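You operate a simulated robot arm through the tools that you are given. There is no shell and no other tool.

You run a simulated two-armed robot. Do the job below in one go: nothing can be reset, and whatever is moved stays where it is left.

Task
Run the rise test and set the rise slider by the job card's limit.
Fine: shut the main lever and turn the heater switch off first; pass means at the limit or under; no trip.

Only the result counts: the job must be done as asked and must still hold three seconds after the hand-in. Knocking over, shifting, dropping, spilling or breaking anything else fails it.

Robot
Two 7-joint arms with fingered hands on one trunk that stands fixed in place. Base frame: the origin is at the foot of the trunk, x ahead of it, y to its left, z up. Units: mm, degrees, N and s.
The left shoulder is at [36, 163, 1088], the right one opposite. Each reaches about 1215 mm from its shoulder. Payload 4 kg a hand.
The tool frame of a hand sits at the grasp point between the pads (the TCP): z along the fingers, y along the line on which they close. The tips reach 36 mm beyond it. The gripper opens to 124 mm; its body begins 42 mm behind the TCP. The gripper is a hand of 4 fingers: y runs from the thumb to the fingers, the wrist lies at [-15, -99, -189] in the tool frame, and closing takes about 1.5 s.
Orientation is told as [roll, pitch, yaw] about the base's x, y, z axes, in that order, counted from this pose: with the fingers straight down and the wrist toward the robot, the tool's x, y and z point along [0, 1, 0], [1, 0, 0] and [0, 0, -1] of the base frame.

Tools
- The arms move only by the tool move_arm. It takes "left_steps", "right_steps" or both (then of equal length, played together; a hand with none holds still); each is a list of rows, each a list of 7 numbers: the shift along the tool's x, y, z in units of 25 mm (1.0 is 25 mm), then the turn, a rotation vector about the tool's x, y, z in units of 5 degrees (1.0 is 5 degrees), then the finger opening in mm, from 0 to 124. In form: [[x, y, z, ax, ay, az, jaw], ...]. A call has 1 to 20 rows; each row shifts and turns the commanded pose from where the row before left it, along the tool's axes as they then stand. A call with a number of a shift or a turn outside -1 to 1 is refused whole. Rows are played at 5 a second. More than 50 mm and 8.6 degrees between two rows, or a gripper value outside its range, and nothing of the call is played. Where a pose cannot be reached the arm comes as near as it can. A force on the tool above 40 N (or 10 N above the force at the start of the call, whichever is more), or a blocked arm, ends the call early, and 0.2 s more pass. Each finger travels about 45 mm/s and halts on what it meets, pressing with about 26 N; the grip force reading is that of the motor and also rises with nothing between the fingers. The clock runs only during rows and for 0.2 s after the last one: add rows that do not move to give the fingers time. It gives the time, the measured TCP pose, the force on the tool (base axes), the opening and the grip force at its end, in the units of the frame above (readings bear some noise), with the torque about the TCP (base axes, N m) and any sound that the robot's microphone picked up.
- Cameras (640 x 400 px; columns grow to the right, rows downward): "scene" is now at [118.3, 62.8, 1356.6]; the picture's right is [0.68, -0.73, -0.09], its down [-0.18, -0.05, -0.98] and it looks along [0.71, 0.69, -0.17] (base axes); focal length 214 px, centre (320, 200). "left" rides on the left gripper at [-75, -86, -123] in its tool frame; the picture's right is [-0.70, -0.34, 0.63], its down [0.64, -0.68, 0.35] and it looks along [0.32, 0.65, 0.69] (tool axes); focal length 275 px, centre (320, 200). "right" rides on the right gripper at [75, -86, -123] in its tool frame; the picture's right is [-0.70, 0.34, -0.63], its down [-0.64, -0.68, 0.35] and it looks along [-0.32, 0.65, 0.69] (tool axes); focal length 275 px, centre (320, 200). There is no depth. A picture from a camera that has moved, and an enlarged one, comes with that camera's place and axes in the base frame and with its lens.
- grab_frame(camera): a new picture of that camera. The clock stands still meanwhile.
- move_column(by): moves the trunk up (or, below 0, down) by that many mm; the arms and the scene camera ride with it, the base frame stays. It gives what a move gives, with no picture.
- hand_shape(shape, hand): the hand has 4 fingers and takes this shape, open, in about a second: jaw (thumb against the fingers, like two jaws); tri (thumb and two fingers); tip (a fingertip pinch); poke (one finger out to press); point (the index stretched); flat (the hand flat); cup (the hand cupped); fist (a fist). The gripper value then closes the fingers along that shape, each until it touches; the sizes above hold for jaw. It gives what a move gives, with no picture.
- pan_tilt(pan, tilt): turns the head with the scene camera to pan (to the left, within 86 degrees either way) and tilt (down, from -29 to 69), counted from straight ahead of the robot (the tilt from the chest, where the trunk bows). It gives what a move gives.
- enlarge(camera, box): a new picture of the part [left, top, right, bottom] of that camera's present view, enlarged. The clock stands still meanwhile.
- job_done(): hands the job in; it is judged then, once.

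Nothing tells you positions but the pictures and the camera data. Unless the task says otherwise, let go and move clear before handing in.

The tools are called after "Emit:" as a command line: name --argument value ..., lists and objects as JSON in quotes. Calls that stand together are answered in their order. move_arm: Moves the arms, as the interface text tells. Its arguments: {"type":"object","properties":{"left_steps":{"type":"array"},"right_steps":{"type":"array"}},"required":[]} The other tools are called the same way: move_column (by) moves the trunk up or down; hand_shape (shape, hand) gives the hand a shape; pan_tilt (pan, tilt) turns the head that bears the scene camera; grab_frame (camera) takes a picture; enlarge (camera, box) takes an enlarged picture of a part of a camera's view; job_done () hands the job in.

At the start:

```text
time: 0.0
left_position: [583.8, 470.1, 1514.1]
left_ee_rot: [0.0, 0.0, 0.0]
left_force: [-0.3, -0.4, -0.7]
left_ft_torque: [-0.01, 0.01, 0.06]
left_finger_gap: 123.6
left_gripper_force: 0.1
left_shape: jaw
right_position: [628.1, -82.3, 1509.4]
right_ee_rot: [0.1, 0.0, 0.0]
right_force: [-0.6, 0.2, 0.5]
right_ft_torque: [0.01, -0.02, 0.0]
right_finger_gap: 123.7
right_gripper_force: 0.1
right_shape: jaw
trunk travel left (down, up): [-250.0, 228.0]
head pan, tilt (commanded): [43.5, 4.5]
```

scene: 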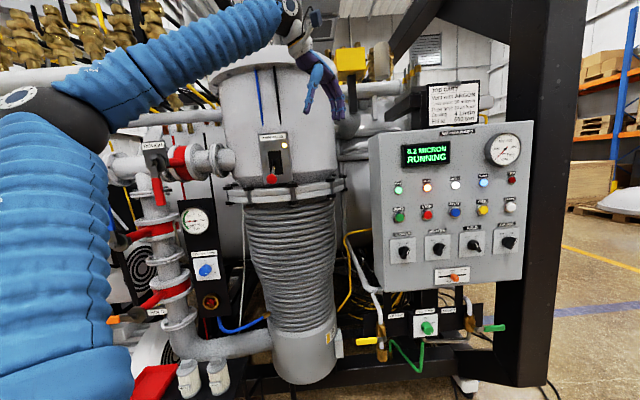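
right: 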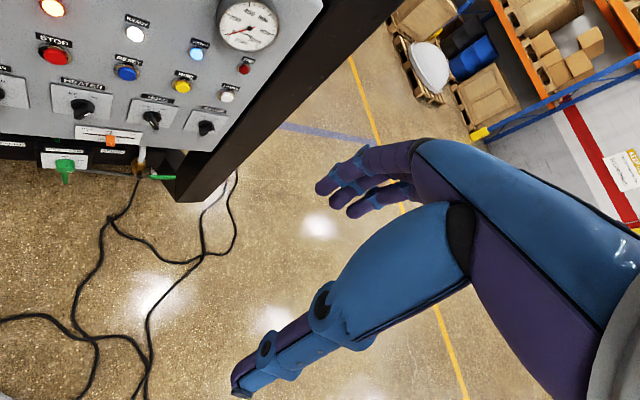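
left: 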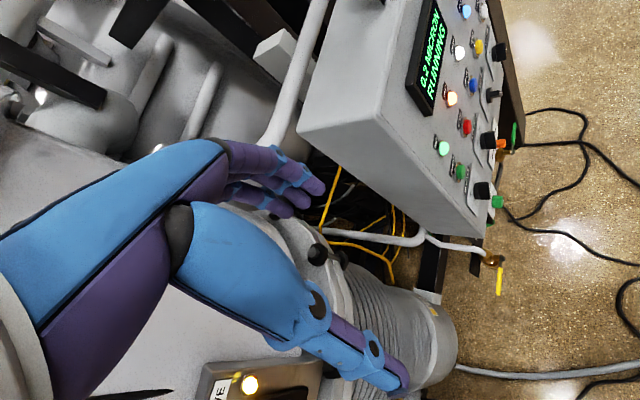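

I see a vacuum rig with a control panel, valves and a job card. I'll enlarge parts of the scene to read labels before moving.

Emit:
enlarge --camera "scene" --box '[420, 75, 490, 140]'

Emit:
enlarge --camera "scene" --box '[360, 120, 540, 290]'

Emit:
enlarge --camera "scene" --box '[100, 120, 300, 330]'

Emit:
enlarge --camera "scene" --box '[340, 250, 530, 390]'

```text
6.15 times, centred on (455, 108) of scene
camera zoom: at [118.3, 62.8, 1356.6], right [0.68, -0.73, -0.09], down [-0.18, -0.05, -0.98], along [0.71, 0.69, -0.17], focal length 1320 px, centre (-511, 769)
```

zoom: 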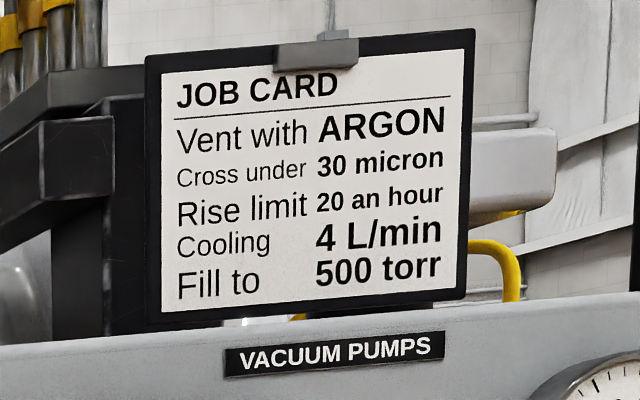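

```text
2.35 times, centred on (450, 205) of scene
camera zoom: at [118.3, 62.8, 1356.6], right [0.68, -0.73, -0.09], down [-0.18, -0.05, -0.98], along [0.71, 0.69, -0.17], focal length 505 px, centre (14, 188)
```

zoom: 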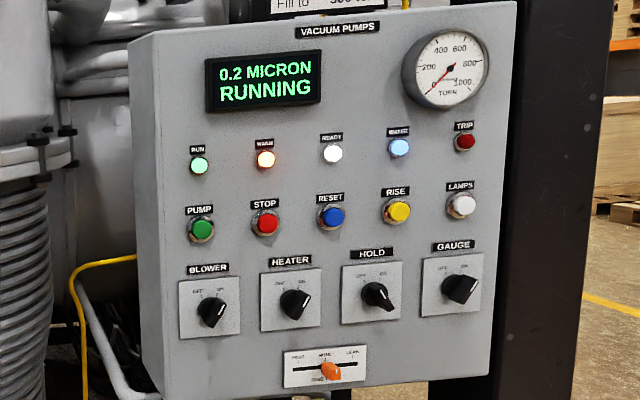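

```text
1.90 times, centred on (200, 225) of scene
camera zoom: at [118.3, 62.8, 1356.6], right [0.68, -0.73, -0.09], down [-0.18, -0.05, -0.98], along [0.71, 0.69, -0.17], focal length 408 px, centre (549, 152)
```

zoom: 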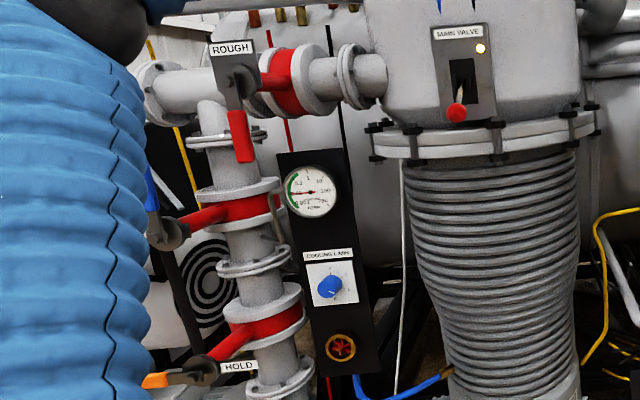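

```text
2.86 times, centred on (435, 320) of scene
camera zoom: at [118.3, 62.8, 1356.6], right [0.68, -0.73, -0.09], down [-0.18, -0.05, -0.98], along [0.71, 0.69, -0.17], focal length 613 px, centre (-9, -143)
```

zoom: 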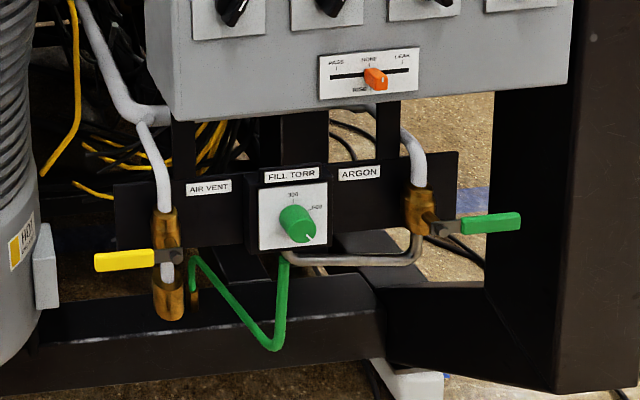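

The rise limit is 20 an hour. Next I look closer at the main lever, heater switch, slider and gauge.

Emit:
enlarge --camera "scene" --box '[250, 125, 300, 195]'

Emit:
enlarge --camera "scene" --box '[425, 255, 490, 295]'

Emit:
enlarge --camera "scene" --box '[380, 225, 530, 270]'

Emit:
enlarge --camera "left" --box '[180, 330, 340, 400]'

Emit:
enlarge --camera "right" --box '[0, 0, 260, 200]'

```text
5.71 times, centred on (275, 160) of scene
camera zoom: at [118.3, 62.8, 1356.6], right [0.68, -0.73, -0.09], down [-0.18, -0.05, -0.98], along [0.71, 0.69, -0.17], focal length 1226 px, centre (577, 429)
```

zoom: 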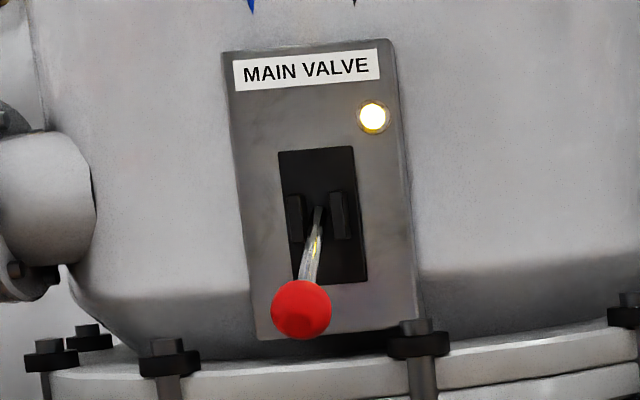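

```text
9.85 times, centred on (458, 275) of scene
camera zoom: at [118.3, 62.8, 1356.6], right [0.68, -0.73, -0.09], down [-0.18, -0.05, -0.98], along [0.71, 0.69, -0.17], focal length 2112 px, centre (-1034, -538)
```

zoom: 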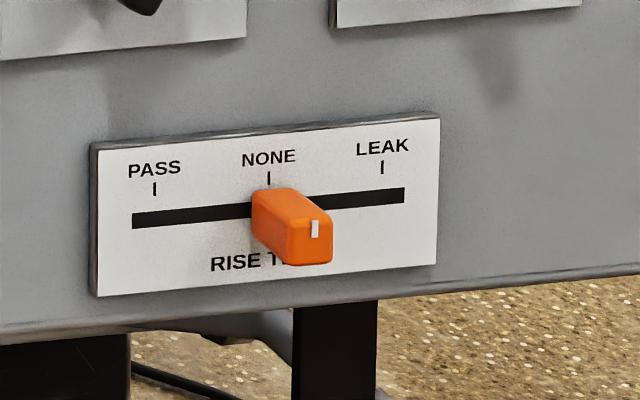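

```text
4.27 times, centred on (455, 248) of scene
camera zoom: at [118.3, 62.8, 1356.6], right [0.68, -0.73, -0.09], down [-0.18, -0.05, -0.98], along [0.71, 0.69, -0.17], focal length 915 px, centre (-256, -3)
```

zoom: 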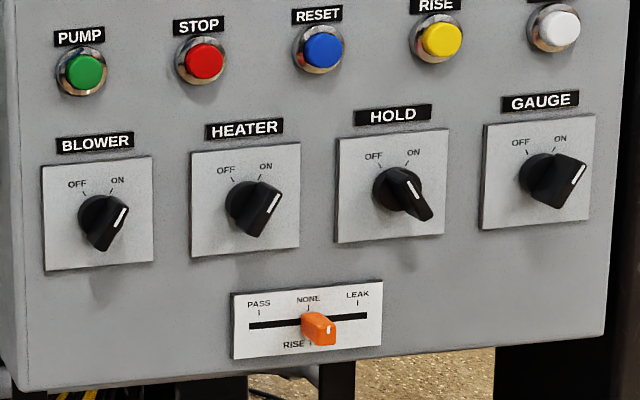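

```text
4.00 times, centred on (260, 365) of left
camera zoom: at [499.0, 395.6, 1635.9], right [-0.34, -0.7, -0.63], down [-0.68, 0.64, -0.35], along [0.65, 0.32, -0.69], focal length 1101 px, centre (560, -460)
```

zoom: 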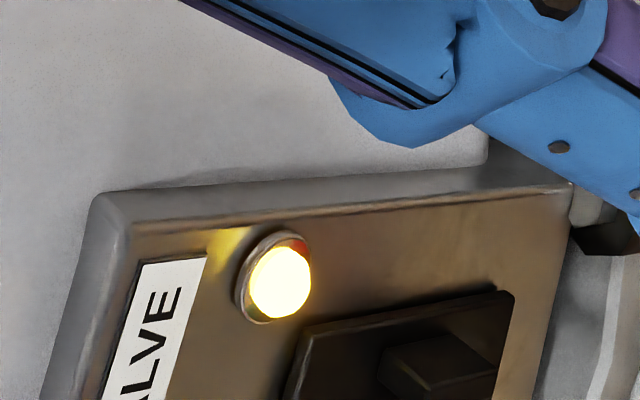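

```text
2.00 times, centred on (130, 100) of right
camera zoom: at [541.8, -8.3, 1632.3], right [0.34, -0.7, 0.63], down [-0.68, -0.64, -0.35], along [0.65, -0.32, -0.69], focal length 551 px, centre (700, 400)
```

zoom: 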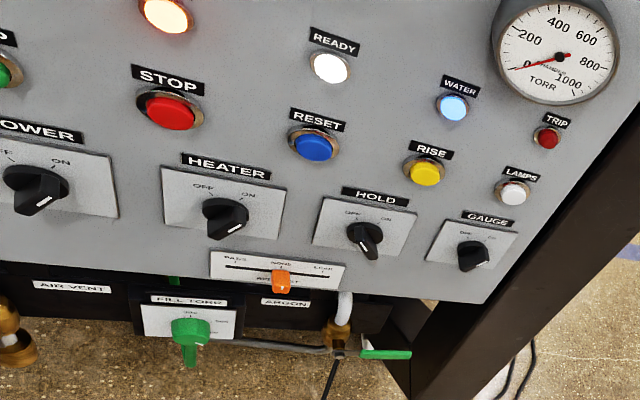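

I've triangulated roughly: RISE button near (969,156,1153), HEATER near (849,253,1044), slider near (870,205,949), main valve plate near (574,647,1425). I'll look closer at the knobs and the lever before moving.

Emit:
enlarge --camera "scene" --box '[420, 228, 465, 268]'

Emit:
enlarge --camera "scene" --box '[455, 222, 530, 268]'

Emit:
enlarge --camera "right" --box '[40, 70, 140, 150]'

Emit:
enlarge --camera "scene" --box '[385, 135, 525, 220]'

```text
10.00 times, centred on (442, 248) of scene
camera zoom: at [118.3, 62.8, 1356.6], right [0.68, -0.73, -0.09], down [-0.18, -0.05, -0.98], along [0.71, 0.69, -0.17], focal length 2145 px, centre (-905, -280)
```

zoom: 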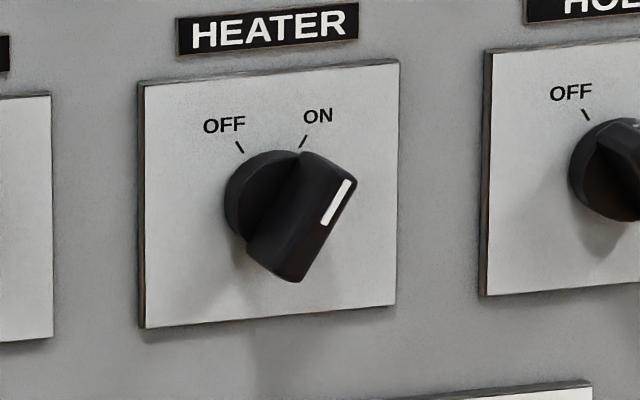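

```text
8.53 times, centred on (492, 245) of scene
camera zoom: at [118.3, 62.8, 1356.6], right [0.68, -0.73, -0.09], down [-0.18, -0.05, -0.98], along [0.71, 0.69, -0.17], focal length 1830 px, centre (-1152, -184)
```

zoom: 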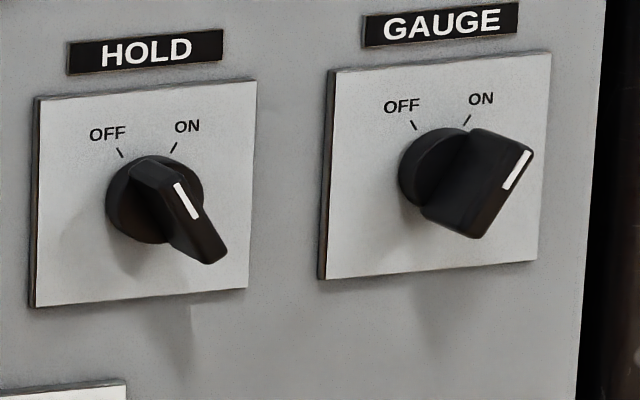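

```text
5.00 times, centred on (90, 110) of right
camera zoom: at [541.8, -8.3, 1632.3], right [0.34, -0.7, 0.63], down [-0.68, -0.64, -0.35], along [0.65, -0.32, -0.69], focal length 1376 px, centre (1470, 650)
```

zoom: 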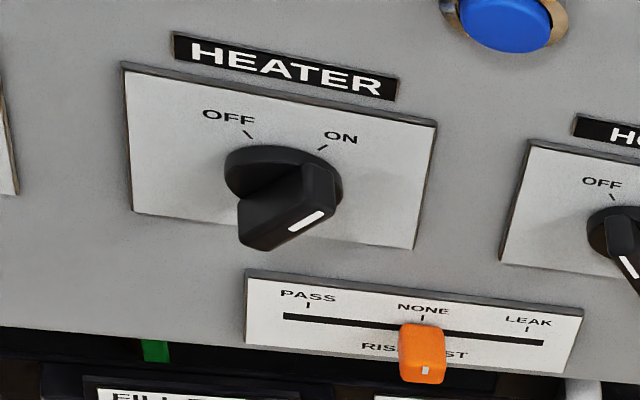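

```text
4.57 times, centred on (455, 178) of scene
camera zoom: at [118.3, 62.8, 1356.6], right [0.68, -0.73, -0.09], down [-0.18, -0.05, -0.98], along [0.71, 0.69, -0.17], focal length 980 px, centre (-297, 303)
```

zoom: 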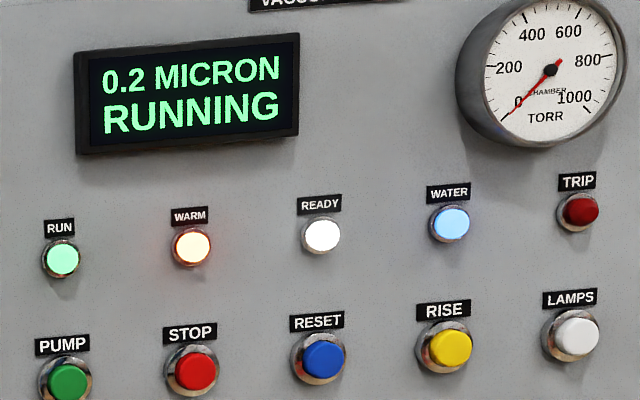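

The main plate faces the robot and its lever hangs down with the lamp lit (open). I'll swing the left hand to fingers-forward while drawing back from the plate, then look at the lever with the left camera.

Emit:
move_arm --left_steps '[[-0.2, 0, 0, -1, 0, 0, 124], [-0.2, 0, 0, -1, 0, 0, 124], [-0.2, 0, 0, -1, 0, 0, 124], [-0.2, 0, 0, -1, 0, 0, 124], [-0.2, 0, 0, -1, 0, 0, 124], [-0.2, 0, 0, -1, 0, 0, 124], [-0.2, 0, 0, -1, 0, 0, 124], [-0.2, 0, 0, -1, 0, 0, 124], [-0.2, 0, 0, -1, 0, 0, 124], [-0.2, 0, 0, -1, 0, 0, 124], [-0.2, 0, 0, -1, 0, 0, 124], [-0.2, 0, 0, -1, 0, 0, 124], [-0.2, 0, 0, -1, 0, 0, 124], [-0.2, 0, 0, -1, 0, 0, 124], [-0.2, 0, 0, -1, 0, 0, 124], [-0.2, 0, 0, -1, 0, 0, 124], [-0.2, 0, 0, -1, 0, 0, 124], [-0.2, 0, 0, -1, 0, 0, 124]]'

Emit:
grab_frame --camera "scene"

Emit:
grab_frame --camera "left"

```text
time: 3.8
left_position: [584.2, 380.6, 1514.2]
left_ee_rot: [-161.0, -89.8, 161.1]
left_force: [1.0, 0.3, 0.0]
left_ft_torque: [0.01, 0.01, 0.02]
left_finger_gap: 123.8
left_gripper_force: 0.1
left_shape: jaw
right_position: [627.6, -82.4, 1511.2]
right_ee_rot: [-0.1, 0.0, 0.0]
right_force: [-0.1, 0.8, 0.2]
right_ft_torque: [-0.01, 0.0, -0.01]
right_finger_gap: 123.8
right_gripper_force: 0.1
right_shape: jaw
trunk travel left (down, up): [-250.0, 228.0]
head pan, tilt (commanded): [43.5, 4.5]
```

```text
taken
camera scene: at [118.7, 62.9, 1356.5], right [0.68, -0.73, -0.09], down [-0.18, -0.05, -0.98], along [0.71, 0.69, -0.17], focal length 214 px, centre (320, 200)
```

scene: 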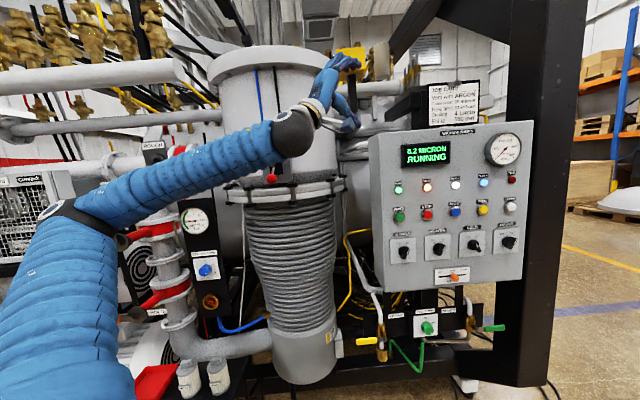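

```text
taken
camera left: at [462.2, 305.8, 1427.4], right [0.63, -0.7, -0.34], down [0.35, 0.64, -0.68], along [0.69, 0.32, 0.65], focal length 275 px, centre (320, 200)
```

left: 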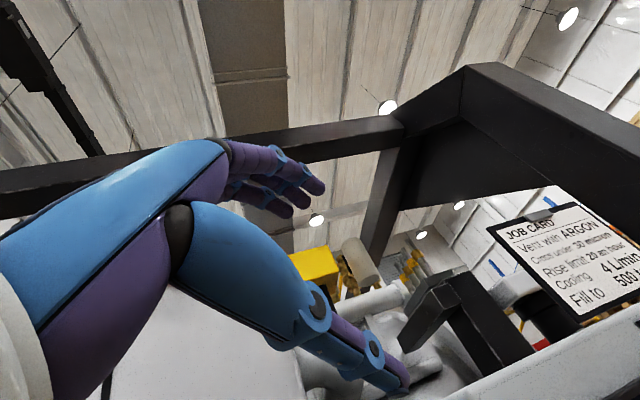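

The hand now points forward. I'll yaw it left about 70° and lower it below the main lever's height, still well clear of the plate.

Emit:
move_arm --left_steps '[[0, -0.64, 0, 0, 1, 0, 124], [0, -0.64, 0, 0, 1, 0, 124], [0, -0.64, 0, 0, 1, 0, 124], [0, -0.64, 0, 0, 1, 0, 124], [0, -0.64, 0, 0, 1, 0, 124], [0, -0.64, 0, 0, 1, 0, 124], [0, -0.64, 0, 0, 1, 0, 124], [0, -0.64, 0, 0, 1, 0, 124], [0, -0.64, 0, 0, 1, 0, 124], [0, -0.64, 0, 0, 1, 0, 124], [0, -0.64, 0, 0, 1, 0, 124], [0, -0.64, 0, 0, 1, 0, 124], [0, -0.64, 0, 0, 1, 0, 124], [0, -0.64, 0, 0, 1, 0, 124]]'

Emit:
grab_frame --camera "scene"

Emit:
grab_frame --camera "left"

```text
time: 6.8
left_position: [617.3, 412.8, 1341.5]
left_ee_rot: [141.9, -88.2, -79.1]
left_force: [0.3, 0.1, 0.4]
left_ft_torque: [-0.05, 0.03, -0.02]
left_finger_gap: 123.8
left_gripper_force: 0.1
left_shape: jaw
left hand out of reach, approached as far as the arm can: row 10, 11, 13, 14
right_position: [624.6, -82.3, 1511.6]
right_ee_rot: [0.1, -0.1, 0.0]
right_force: [-1.0, 0.0, 0.6]
right_ft_torque: [-0.01, -0.06, -0.03]
right_finger_gap: 123.7
right_gripper_force: 0.1
right_shape: jaw
trunk travel left (down, up): [-250.0, 228.0]
head pan, tilt (commanded): [43.5, 4.5]
```

```text
taken
camera scene: at [116.0, 62.1, 1357.1], right [0.68, -0.72, -0.09], down [-0.18, -0.05, -0.98], along [0.71, 0.69, -0.17], focal length 214 px, centre (320, 200)
```

scene: 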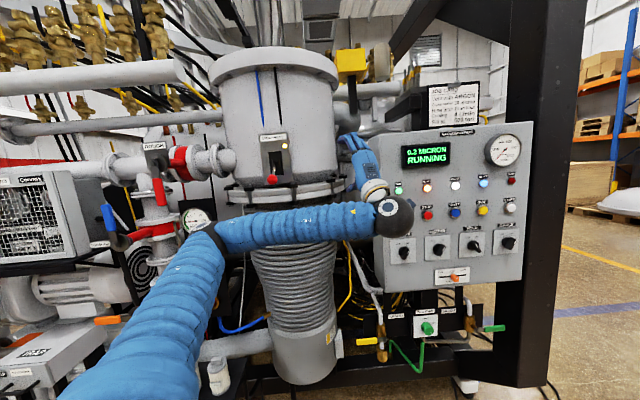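

```text
taken
camera left: at [626.4, 272.4, 1251.1], right [0.91, 0.25, -0.33], down [-0.42, 0.62, -0.66], along [0.04, 0.74, 0.67], focal length 275 px, centre (320, 200)
```

left: 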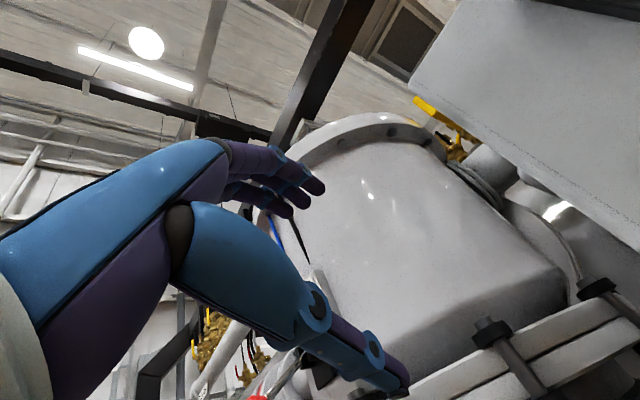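

The left arm is near its folding limit here, so the lever is better served by the right arm, whose natural reach runs toward it. I'll bring the left hand back the way it came and park it high, checking the lever in the scene view first.

Emit:
enlarge --camera "scene" --box '[240, 120, 310, 200]'

Emit:
enlarge --camera "left" --box '[160, 280, 320, 400]'

Emit:
move_arm --left_steps '[[0, 0.64, 0, 0, -1, 0, 124], [0, 0.64, 0, 0, -1, 0, 124], [0, 0.64, 0, 0, -1, 0, 124], [0, 0.64, 0, 0, -1, 0, 124], [0, 0.64, 0, 0, -1, 0, 124], [0, 0.64, 0, 0, -1, 0, 124], [0, 0.64, 0, 0, -1, 0, 124], [0, 0.64, 0, 0, -1, 0, 124], [0, 0.64, 0, 0, -1, 0, 124], [0, 0.64, 0, 0, -1, 0, 124], [0, 0.64, 0, 0, -1, 0, 124], [0, 0.64, 0, 0, -1, 0, 124], [0, 0.64, 0, 0, -1, 0, 124], [0, 0.64, 0, 0, -1, 0, 124]]'

```text
5.00 times, centred on (275, 160) of scene
camera zoom: at [116.0, 62.1, 1357.1], right [0.68, -0.72, -0.09], down [-0.18, -0.05, -0.98], along [0.71, 0.69, -0.17], focal length 1072 px, centre (545, 400)
```

zoom: 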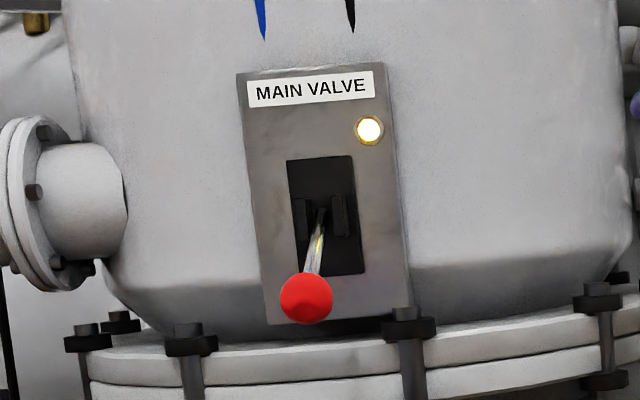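

```text
3.33 times, centred on (240, 340) of left
camera zoom: at [626.4, 272.4, 1251.1], right [0.91, 0.25, -0.33], down [-0.42, 0.62, -0.66], along [0.04, 0.74, 0.67], focal length 918 px, centre (587, -267)
```

zoom: 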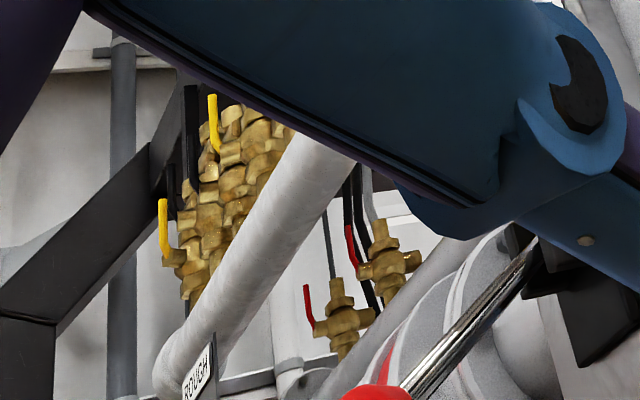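

```text
time: 9.8
left_position: [619.9, 407.7, 1565.2]
left_ee_rot: [71.8, -88.8, -78.7]
left_force: [1.0, -0.7, 0.0]
left_ft_torque: [0.01, -0.02, 0.05]
left_finger_gap: 124.0
left_gripper_force: 0.0
left_shape: jaw
right_position: [626.2, -81.9, 1510.8]
right_ee_rot: [0.0, 0.0, 0.0]
right_force: [0.7, -1.2, 0.3]
right_ft_torque: [0.02, 0.01, 0.0]
right_finger_gap: 123.8
right_gripper_force: 0.0
right_shape: jaw
trunk travel left (down, up): [-250.0, 228.0]
head pan, tilt (commanded): [43.5, 4.5]
```

The lever ball is near (484,611,1320), about 87 mm out from the plate, pivot near z 1369. Now I park the left hand up and out of the way (fingers down, higher than the lever).

Emit:
move_arm --left_steps '[[0, 0.8, 0, 1, 0, 0, 124], [0, 0.8, 0, 1, 0, 0, 124], [0, 0.8, 0, 1, 0, 0, 124], [0, 0, 0, 1, 0, 0, 124], [0, 0, 0, 1, 0, 0, 124], [0, 0, 0, 1, 0, 0, 124], [0, 0, 0, 1, 0, 0, 124], [0, 0, 0, 1, 0, 0, 124], [0, 0, 0, 1, 0, 0, 124], [0, 0, 0, 1, 0, 0, 124], [0, 0, 0, 1, 0, 0, 124], [0, 0, 0, 1, 0, 0, 124], [0, 0, 0, 1, 0, 0, 124], [0, 0, 0, 1, 0, 0, 124], [0, 0, 0, 1, 0, 0, 124], [0, 0, 0, 1, 0, 0, 124], [0, 0, 0, 1, 0, 0, 124], [0, 0, 0, 1, 0, 0, 124]]'

Emit:
grab_frame --camera "scene"

Emit:
grab_frame --camera "left"

```text
time: 13.6
left_position: [625.5, 406.8, 1624.1]
left_ee_rot: [1.1, 0.5, -6.8]
left_force: [0.3, -0.1, 0.1]
left_ft_torque: [0.05, 0.02, 0.0]
left_finger_gap: 124.0
left_gripper_force: 0.0
left_shape: jaw
right_position: [627.2, -83.4, 1511.0]
right_ee_rot: [0.1, 0.1, 0.1]
right_force: [0.5, 0.2, -0.2]
right_ft_torque: [0.0, 0.01, 0.02]
right_finger_gap: 123.9
right_gripper_force: 0.1
right_shape: jaw
trunk travel left (down, up): [-250.0, 228.0]
head pan, tilt (commanded): [43.5, 4.5]
```

```text
taken
camera scene: at [119.0, 62.2, 1356.5], right [0.68, -0.72, -0.09], down [-0.18, -0.05, -0.98], along [0.71, 0.69, -0.17], focal length 214 px, centre (320, 200)
```

scene: 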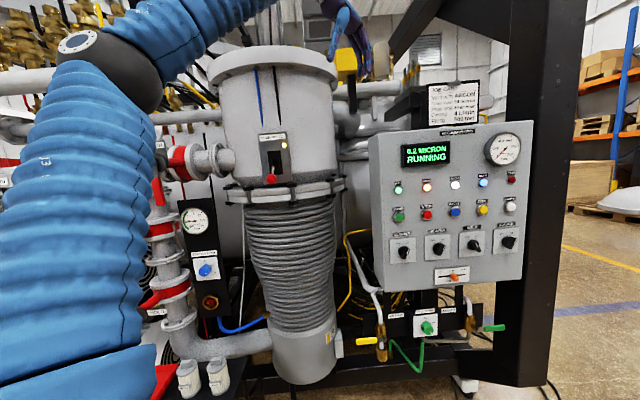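

```text
taken
camera left: at [532.9, 339.7, 1745.6], right [-0.42, -0.64, -0.64], down [-0.6, 0.73, -0.33], along [0.68, 0.25, -0.69], focal length 275 px, centre (320, 200)
```

left: 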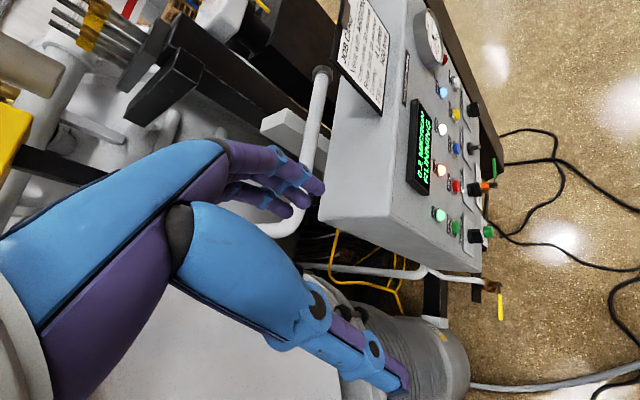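

The left arm is parked high; the lever is visible. Now I turn the right hand to fingers-forward while shifting it left, closing the fingers so their backs can push the lever up.

Emit:
move_arm --right_steps '[[0.4, 0, 0, -1, 0, 0, 124], [0.4, 0, 0, -1, 0, 0, 100], [0.4, 0, 0, -1, 0, 0, 80], [0.4, 0, 0, -1, 0, 0, 60], [0.4, 0, 0, -1, 0, 0, 40], [0.4, 0, 0, -1, 0, 0, 20], [0.4, 0, 0, -1, 0, 0, 10], [0.4, 0, 0, -1, 0, 0, 10], [0.4, 0, 0, -1, 0, 0, 10], [0.4, 0, 0, -1, 0, 0, 10], [0.4, 0, 0, -1, 0, 0, 10], [0.4, 0, 0, -1, 0, 0, 10], [0.4, 0, 0, -1, 0, 0, 10], [0.4, 0, 0, -1, 0, 0, 10], [0.4, 0, 0, -1, 0, 0, 10], [0.4, 0, 0, -1, 0, 0, 10], [0.4, 0, 0, -1, 0, 0, 10], [0.4, 0, 0, -1, 0, 0, 10]]'

Emit:
grab_frame --camera "scene"

Emit:
grab_frame --camera "right"

```text
time: 17.4
left_position: [624.6, 408.8, 1625.2]
left_ee_rot: [0.9, 0.4, -6.7]
left_force: [0.1, -0.4, -0.1]
left_ft_torque: [0.01, 0.02, -0.06]
left_finger_gap: 124.2
left_gripper_force: 0.0
left_shape: jaw
right_position: [625.5, 99.6, 1511.1]
right_ee_rot: [-173.1, -89.9, 173.0]
right_force: [0.1, 0.8, -0.4]
right_ft_torque: [0.0, -0.02, 0.01]
right_finger_gap: 10.2
right_gripper_force: 0.0
right_shape: jaw
trunk travel left (down, up): [-250.0, 228.0]
head pan, tilt (commanded): [43.5, 4.5]
```

```text
taken
camera scene: at [117.5, 64.5, 1356.7], right [0.68, -0.72, -0.08], down [-0.18, -0.06, -0.98], along [0.71, 0.69, -0.17], focal length 214 px, centre (320, 200)
```

scene: 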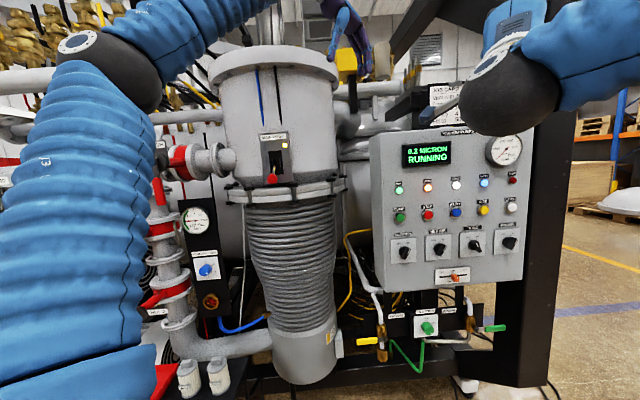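

```text
taken
camera right: at [504.2, 173.4, 1424.2], right [-0.63, -0.7, 0.34], down [0.35, -0.64, -0.68], along [0.69, -0.32, 0.65], focal length 275 px, centre (320, 200)
```

right: 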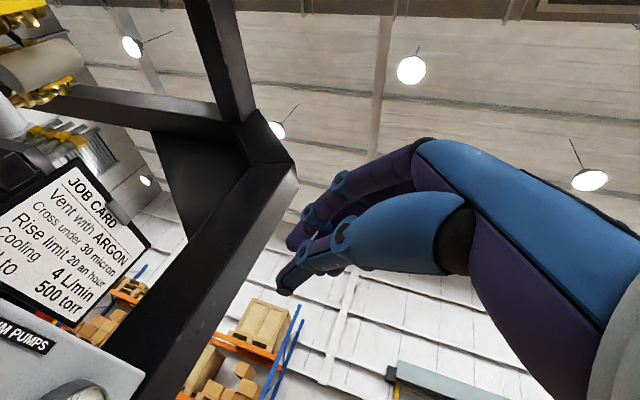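

Right hand now points forward with fingers nearly closed. I'll lower it to about z 1260 while yawing 55° left, facing the main valve direction.

Emit:
move_arm --right_steps '[[0, -0.9, 0, 0, 1, 0, 10], [0, -0.9, 0, 0, 1, 0, 10], [0, -0.9, 0, 0, 1, 0, 10], [0, -0.9, 0, 0, 1, 0, 10], [0, -0.9, 0, 0, 1, 0, 10], [0, -0.9, 0, 0, 1, 0, 10], [0, -0.9, 0, 0, 1, 0, 10], [0, -0.9, 0, 0, 1, 0, 10], [0, -0.9, 0, 0, 1, 0, 10], [0, -0.9, 0, 0, 1, 0, 10], [0, -0.9, 0, 0, 1, 0, 10]]'

Emit:
grab_frame --camera "scene"

Emit:
grab_frame --camera "right"

```text
time: 19.8
left_position: [624.8, 404.5, 1624.2]
left_ee_rot: [1.1, 0.4, -6.7]
left_force: [0.0, -0.6, -0.9]
left_ft_torque: [-0.01, 0.05, 0.01]
left_finger_gap: 123.9
left_gripper_force: 0.0
left_shape: jaw
right_position: [622.9, 99.8, 1468.0]
right_ee_rot: [42.9, -89.3, -33.5]
right_force: [0.1, 0.2, -0.8]
right_ft_torque: [-0.03, -0.02, -0.01]
right_finger_gap: 10.4
right_gripper_force: 0.0
right_shape: jaw
right hand out of reach, approached as far as the arm can: row 2, 3, 4, 5, 6, 7, 8, 9, 10, 11
trunk travel left (down, up): [-250.0, 228.0]
head pan, tilt (commanded): [43.5, 4.5]
```

```text
taken
camera scene: at [118.2, 62.9, 1356.6], right [0.68, -0.73, -0.09], down [-0.18, -0.05, -0.98], along [0.71, 0.69, -0.17], focal length 214 px, centre (320, 200)
```

scene: 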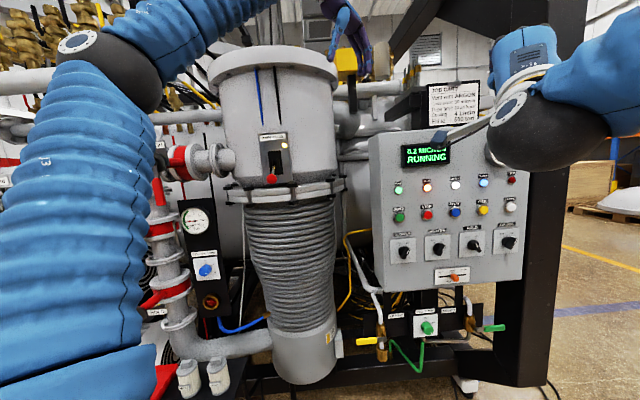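

```text
taken
camera right: at [489.4, 152.7, 1383.4], right [-0.51, -0.79, 0.34], down [0.44, -0.58, -0.69], along [0.74, -0.2, 0.64], focal length 275 px, centre (320, 200)
```

right: 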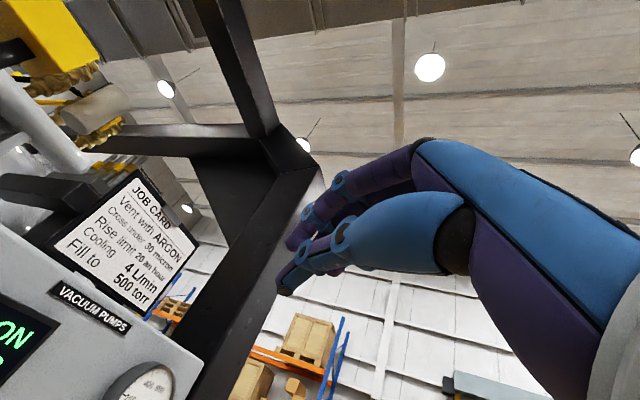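

The right wrist limits the yaw near the body, so I'll move the hand leftward while yawing, staying at this height, and see how the arm follows.

Emit:
move_arm --right_steps '[[1, 0, 0, 0, 0.8, 0, 10], [1, 0, 0, 0, 0.8, 0, 10], [1, 0, 0, 0, 0.8, 0, 10], [1, 0, 0, 0, 0.8, 0, 10], [1, 0, 0, 0, 0.8, 0, 10], [1, 0, 0.4, 0, 0.8, 0, 10], [1, 0, 0.4, 0, 0.8, 0, 10], [1, 0, 0.4, 0, 0.8, 0, 10], [1, 0, 0.4, 0, 0.8, 0, 10], [1, 0, 0.4, 0, 0.8, 0, 10]]'

Emit:
grab_frame --camera "scene"

```text
time: 22.0
left_position: [625.5, 405.5, 1624.7]
left_ee_rot: [1.1, 0.4, -6.8]
left_force: [-0.2, -0.1, -0.4]
left_ft_torque: [-0.01, 0.02, -0.01]
left_finger_gap: 123.9
left_gripper_force: 0.1
left_shape: jaw
right_position: [594.8, 186.1, 1487.2]
right_ee_rot: [53.4, -86.4, -32.6]
right_force: [0.6, -0.1, 0.9]
right_ft_torque: [0.02, 0.0, 0.03]
right_finger_gap: 10.4
right_gripper_force: 0.0
right_shape: jaw
right hand out of reach, approached as far as the arm can: row 1, 2, 3, 4, 5, 6, 7, 8, 9, 10
trunk travel left (down, up): [-250.0, 228.0]
head pan, tilt (commanded): [43.5, 4.5]
```

```text
taken
camera scene: at [118.3, 62.3, 1356.6], right [0.68, -0.73, -0.09], down [-0.18, -0.05, -0.98], along [0.71, 0.69, -0.17], focal length 214 px, centre (320, 200)
```

scene: 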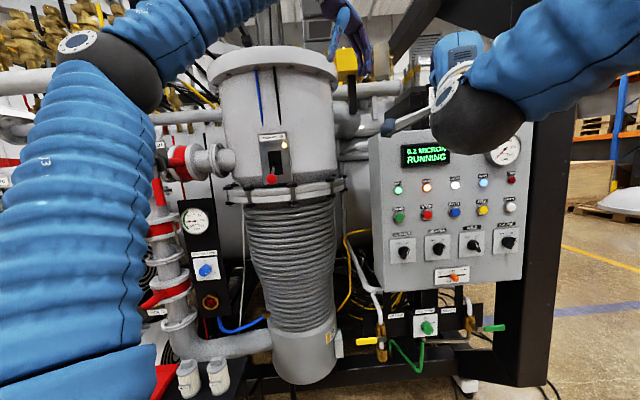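

The limit looks like the elbow's fold: the wrist must stay about 560 mm or more from the shoulder. I'll first carry the hand left without turning, then lower it, and yaw afterwards.

Emit:
move_arm --right_steps '[[0.96, -0.2, 0.37, 0, 0, 0, 10], [0.96, -0.2, 0.37, 0, 0, 0, 10], [0.96, -0.2, 0.37, 0, 0, 0, 10], [0.96, -0.2, 0.37, 0, 0, 0, 10], [0.96, -0.2, 0.37, 0, 0, 0, 10], [0.96, -0.2, 0.37, 0, 0, 0, 10], [0.96, -0.2, 0.37, 0, 0, 0, 10], [0.55, -0.95, -0.16, 0, 0, 0, 10], [0.55, -0.95, -0.16, 0, 0, 0, 10], [0.55, -0.95, -0.16, 0, 0, 0, 10], [0.55, -0.95, -0.16, 0, 0, 0, 10], [0.55, -0.95, -0.16, 0, 0, 0, 10], [0.55, -0.95, -0.16, 0, 0, 0, 10], [0.55, -0.95, -0.16, 0, 0, 0, 10]]'

Emit:
grab_frame --camera "scene"

Emit:
grab_frame --camera "right"

```text
time: 25.2
left_position: [625.0, 407.0, 1625.0]
left_ee_rot: [1.1, 0.4, -6.6]
left_force: [-0.2, -0.2, -0.3]
left_ft_torque: [0.01, -0.01, 0.0]
left_finger_gap: 124.0
left_gripper_force: 0.1
left_shape: jaw
right_position: [562.2, 403.7, 1357.9]
right_ee_rot: [88.6, -82.8, -71.0]
right_force: [0.3, 0.4, -0.4]
right_ft_torque: [-0.03, -0.01, 0.03]
right_finger_gap: 10.4
right_gripper_force: 0.2
right_shape: jaw
trunk travel left (down, up): [-250.0, 228.0]
head pan, tilt (commanded): [43.5, 4.5]
stopped in row 14 (right hand): the arm was blocked; the commanded pose is now the measured one
```

```text
taken
camera scene: at [118.3, 62.5, 1356.6], right [0.68, -0.73, -0.09], down [-0.18, -0.05, -0.98], along [0.71, 0.69, -0.17], focal length 214 px, centre (320, 200)
```

scene: 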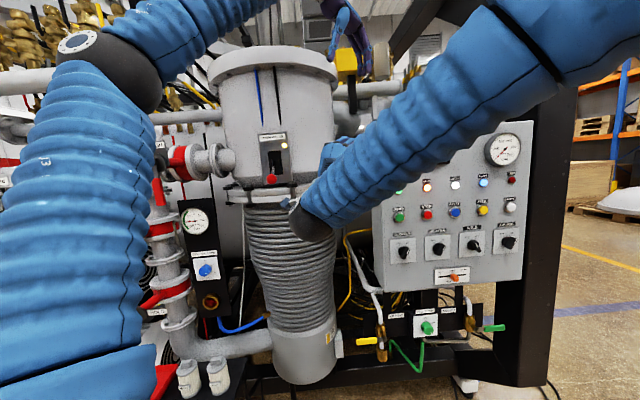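

```text
taken
camera right: at [419.0, 446.3, 1280.9], right [-0.38, -0.89, 0.25], down [0.5, -0.42, -0.76], along [0.78, -0.17, 0.6], focal length 275 px, centre (320, 200)
```

right: 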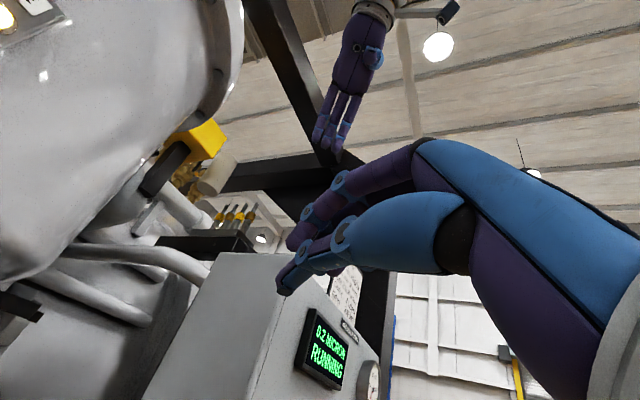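

The right forearm seems blocked near the head in this elbow-high posture. I'll back the right hand out the way it came and instead use the left hand from above, gripping the ball sideways, for the lever.

Emit:
move_arm --right_steps '[[-0.55, 0.95, 0.16, 0, 0, 0, 10], [-0.55, 0.95, 0.16, 0, 0, 0, 10], [-0.55, 0.95, 0.16, 0, 0, 0, 10], [-0.75, 0.7, 0, 0, 0, 0, 10], [-0.96, 0.2, -0.3, 0, 0, 0, 10], [-0.96, 0.2, -0.3, 0, 0, 0, 10], [-0.96, 0.2, -0.2, 0, 0, 0, 10], [-0.96, 0.2, 0, 0, 0, 0, 10], [-0.96, 0, 0.3, 0, 0, 0, 10], [-0.96, 0, 0.5, 0, 0, 0, 10]]'

Emit:
grab_frame --camera "scene"

```text
time: 27.4
left_position: [624.1, 407.5, 1624.7]
left_ee_rot: [1.0, 0.3, -6.8]
left_force: [-0.2, 0.5, 0.1]
left_ft_torque: [0.06, 0.0, 0.0]
left_finger_gap: 124.1
left_gripper_force: 0.1
left_shape: jaw
right_position: [636.8, 205.1, 1436.8]
right_ee_rot: [87.6, -83.1, -69.6]
right_force: [0.2, -0.2, 1.1]
right_ft_torque: [0.03, 0.02, 0.03]
right_finger_gap: 10.0
right_gripper_force: 0.0
right_shape: jaw
trunk travel left (down, up): [-250.0, 228.0]
head pan, tilt (commanded): [43.5, 4.5]
```

```text
taken
camera scene: at [117.9, 62.9, 1356.7], right [0.68, -0.73, -0.09], down [-0.18, -0.05, -0.98], along [0.71, 0.69, -0.17], focal length 214 px, centre (320, 200)
```

scene: 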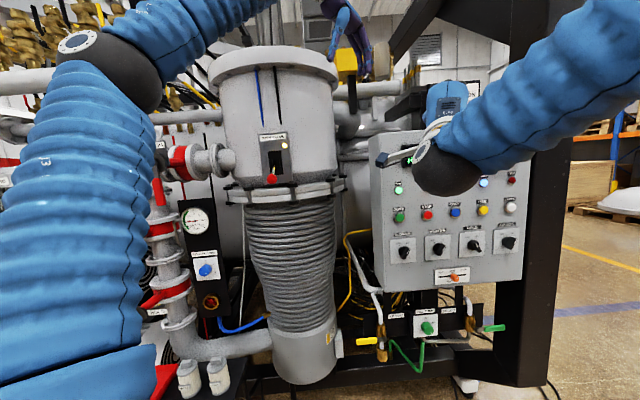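

Left hand next: I turn it so the closing line runs along the plate and tilt the fingers toward the plate, then check.

Emit:
move_arm --left_steps '[[0, 0, 0, 0, 0, 1, 124], [0, 0, 0, 0, 0, 1, 124], [0, 0, 0, 0, 0, 1, 124], [0, 0, 0, 0, 0, 1, 124], [0, 0, 0, 0, 0, 1, 124], [0, 0, 0, 0, 0, 1, 124], [0, 0, 0, 0, 0, 1, 124], [0, 0, 0, 0, 1, 0, 110], [0, 0, 0, 0, 1, 0, 100], [0, 0, 0, 0, 1, 0, 90], [0, 0, 0, 0, 1, 0, 90], [0, 0, 0, 0, 1, 0, 90], [0, 0, 0, 0, 1, 0, 90]]'

Emit:
grab_frame --camera "scene"

Emit:
grab_frame --camera "left"

```text
time: 30.2
left_position: [625.2, 406.3, 1624.9]
left_ee_rot: [30.8, 1.0, -41.7]
left_force: [-0.6, 0.1, 0.2]
left_ft_torque: [0.02, -0.01, -0.02]
left_finger_gap: 90.5
left_gripper_force: 0.0
left_shape: jaw
right_position: [637.4, 207.7, 1436.5]
right_ee_rot: [87.6, -83.1, -69.7]
right_force: [-0.4, -0.2, 0.3]
right_ft_torque: [0.01, 0.05, -0.01]
right_finger_gap: 10.0
right_gripper_force: 0.0
right_shape: jaw
trunk travel left (down, up): [-250.0, 228.0]
head pan, tilt (commanded): [43.5, 4.5]
```

```text
taken
camera scene: at [117.7, 62.7, 1356.7], right [0.68, -0.73, -0.09], down [-0.18, -0.05, -0.98], along [0.71, 0.69, -0.17], focal length 214 px, centre (320, 200)
```

scene: 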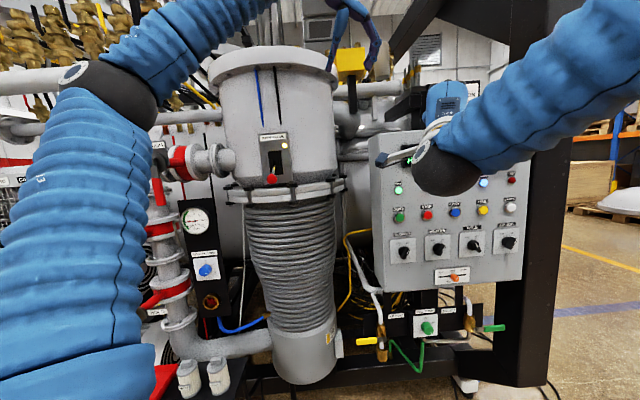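

```text
taken
camera left: at [477.0, 368.3, 1692.6], right [-0.44, 0.03, -0.9], down [-0.02, 1.0, 0.04], along [0.9, 0.04, -0.44], focal length 275 px, centre (320, 200)
```

left: 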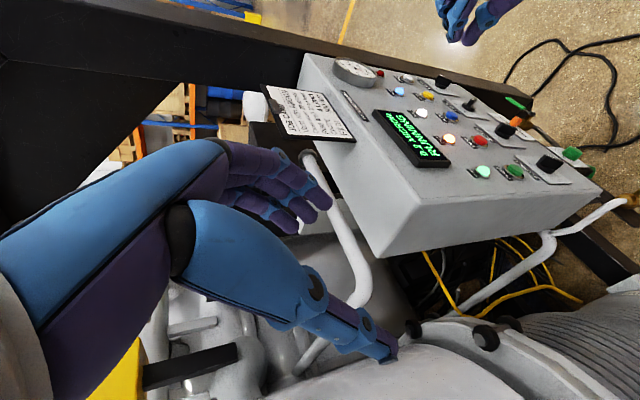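

Orientation is as wanted. Now I carry the left hand to a point about 130 mm short of the ball along its finger direction.

Emit:
move_arm --left_steps '[[-0.372, -0.877, 0.592, 0, 0, 0, 90], [-0.372, -0.877, 0.592, 0, 0, 0, 90], [-0.372, -0.877, 0.592, 0, 0, 0, 90], [-0.372, -0.877, 0.592, 0, 0, 0, 90], [-0.372, -0.877, 0.592, 0, 0, 0, 90], [-0.372, -0.877, 0.592, 0, 0, 0, 90], [-0.372, -0.877, 0.592, 0, 0, 0, 90], [-0.372, -0.877, 0.592, 0, 0, 0, 90], [-0.372, -0.877, 0.592, 0, 0, 0, 90], [-0.372, -0.877, 0.592, 0, 0, 0, 90], [-0.372, -0.877, 0.592, 0, 0, 0, 90]]'

Emit:
grab_frame --camera "scene"

Emit:
grab_frame --camera "left"

```text
time: 32.6
left_position: [439.2, 567.4, 1436.0]
left_ee_rot: [30.8, 0.8, -41.8]
left_force: [0.1, -0.4, 0.1]
left_ft_torque: [0.01, -0.03, -0.02]
left_finger_gap: 90.4
left_gripper_force: 0.1
left_shape: jaw
right_position: [636.8, 207.0, 1436.4]
right_ee_rot: [87.2, -83.1, -69.4]
right_force: [1.0, -0.5, 0.3]
right_ft_torque: [0.01, 0.01, 0.01]
right_finger_gap: 10.2
right_gripper_force: 0.1
right_shape: jaw
trunk travel left (down, up): [-250.0, 228.0]
head pan, tilt (commanded): [43.5, 4.5]
```

```text
taken
camera scene: at [118.0, 64.1, 1356.6], right [0.68, -0.73, -0.09], down [-0.18, -0.06, -0.98], along [0.71, 0.69, -0.17], focal length 214 px, centre (320, 200)
```

scene: 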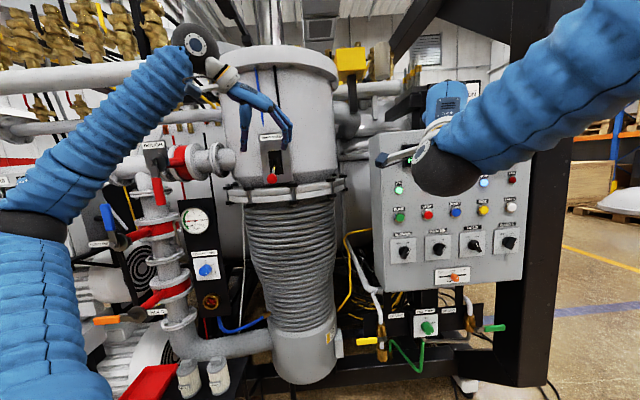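

```text
taken
camera left: at [291.7, 530.3, 1504.0], right [-0.45, 0.03, -0.9], down [-0.02, 1.0, 0.04], along [0.9, 0.04, -0.44], focal length 275 px, centre (320, 200)
```

left: 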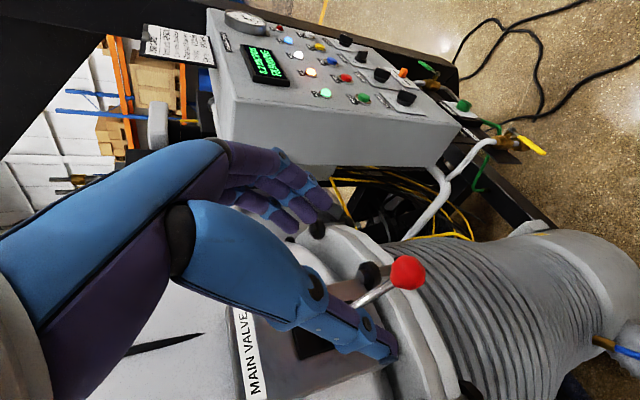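

I can see the ball and plate clearly; triangulated ball at about (483,609,1320). Let me zoom for the lever's line and plate orientation.

Emit:
enlarge --camera "left" --box '[220, 230, 460, 400]'

Emit:
enlarge --camera "scene" --box '[210, 70, 330, 200]'

```text
2.35 times, centred on (340, 315) of left
camera zoom: at [291.7, 530.3, 1504.0], right [-0.45, 0.03, -0.9], down [-0.02, 1.0, 0.04], along [0.9, 0.04, -0.44], focal length 648 px, centre (273, -71)
```

zoom: 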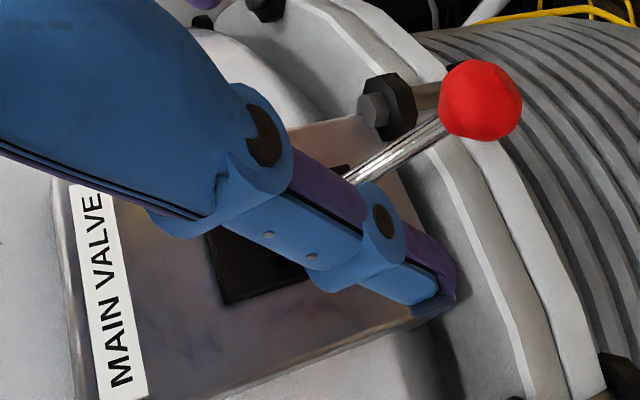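

```text
3.08 times, centred on (270, 135) of scene
camera zoom: at [118.0, 64.1, 1356.6], right [0.68, -0.73, -0.09], down [-0.18, -0.06, -0.98], along [0.71, 0.69, -0.17], focal length 660 px, centre (474, 400)
```

zoom: 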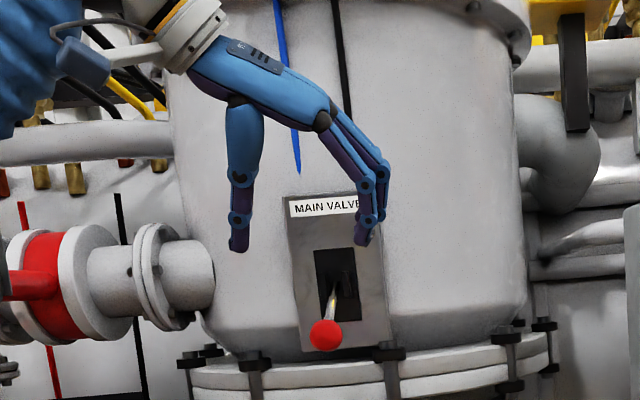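

Ball offset in the hand frame is about (−7, +6, +130) mm. I'll advance 80 mm with the small corrections, then check before enclosing the ball.

Emit:
move_arm --left_steps '[[-0.15, 0.13, 0.6, 0, 0, 0, 90], [-0.14, 0.13, 0.65, 0, 0, 0, 90], [0, 0, 0.65, 0, 0, 0, 90], [0, 0, 0.65, 0, 0, 0, 90], [0, 0, 0.65, 0, 0, 0, 90]]'

Emit:
grab_frame --camera "left"

Emit:
enlarge --camera "scene" --box '[210, 90, 330, 200]'

```text
time: 33.8
left_position: [466.3, 588.1, 1364.2]
left_ee_rot: [30.7, 0.8, -41.8]
left_force: [-0.4, -0.5, 0.4]
left_ft_torque: [0.0, 0.01, -0.01]
left_finger_gap: 90.1
left_gripper_force: 0.1
left_shape: jaw
right_position: [637.0, 206.3, 1435.1]
right_ee_rot: [87.2, -83.0, -69.2]
right_force: [-0.2, -0.1, -0.3]
right_ft_torque: [0.01, 0.02, -0.01]
right_finger_gap: 10.1
right_gripper_force: 0.2
right_shape: jaw
trunk travel left (down, up): [-250.0, 228.0]
head pan, tilt (commanded): [43.5, 4.5]
```

```text
taken
camera left: at [319.4, 550.1, 1431.7], right [-0.45, 0.03, -0.89], down [-0.02, 1.0, 0.04], along [0.9, 0.04, -0.44], focal length 275 px, centre (320, 200)
```

left: 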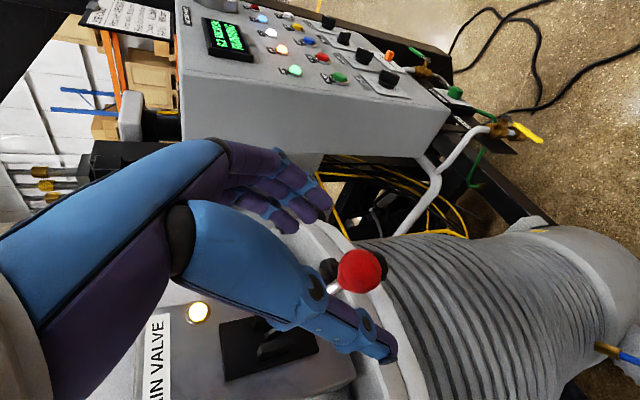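

```text
3.64 times, centred on (270, 145) of scene
camera zoom: at [118.5, 63.3, 1356.5], right [0.68, -0.73, -0.09], down [-0.18, -0.05, -0.98], along [0.71, 0.69, -0.17], focal length 780 px, centre (502, 400)
```

zoom: 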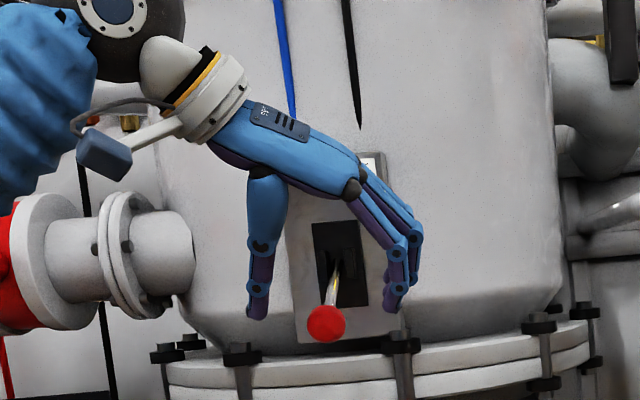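

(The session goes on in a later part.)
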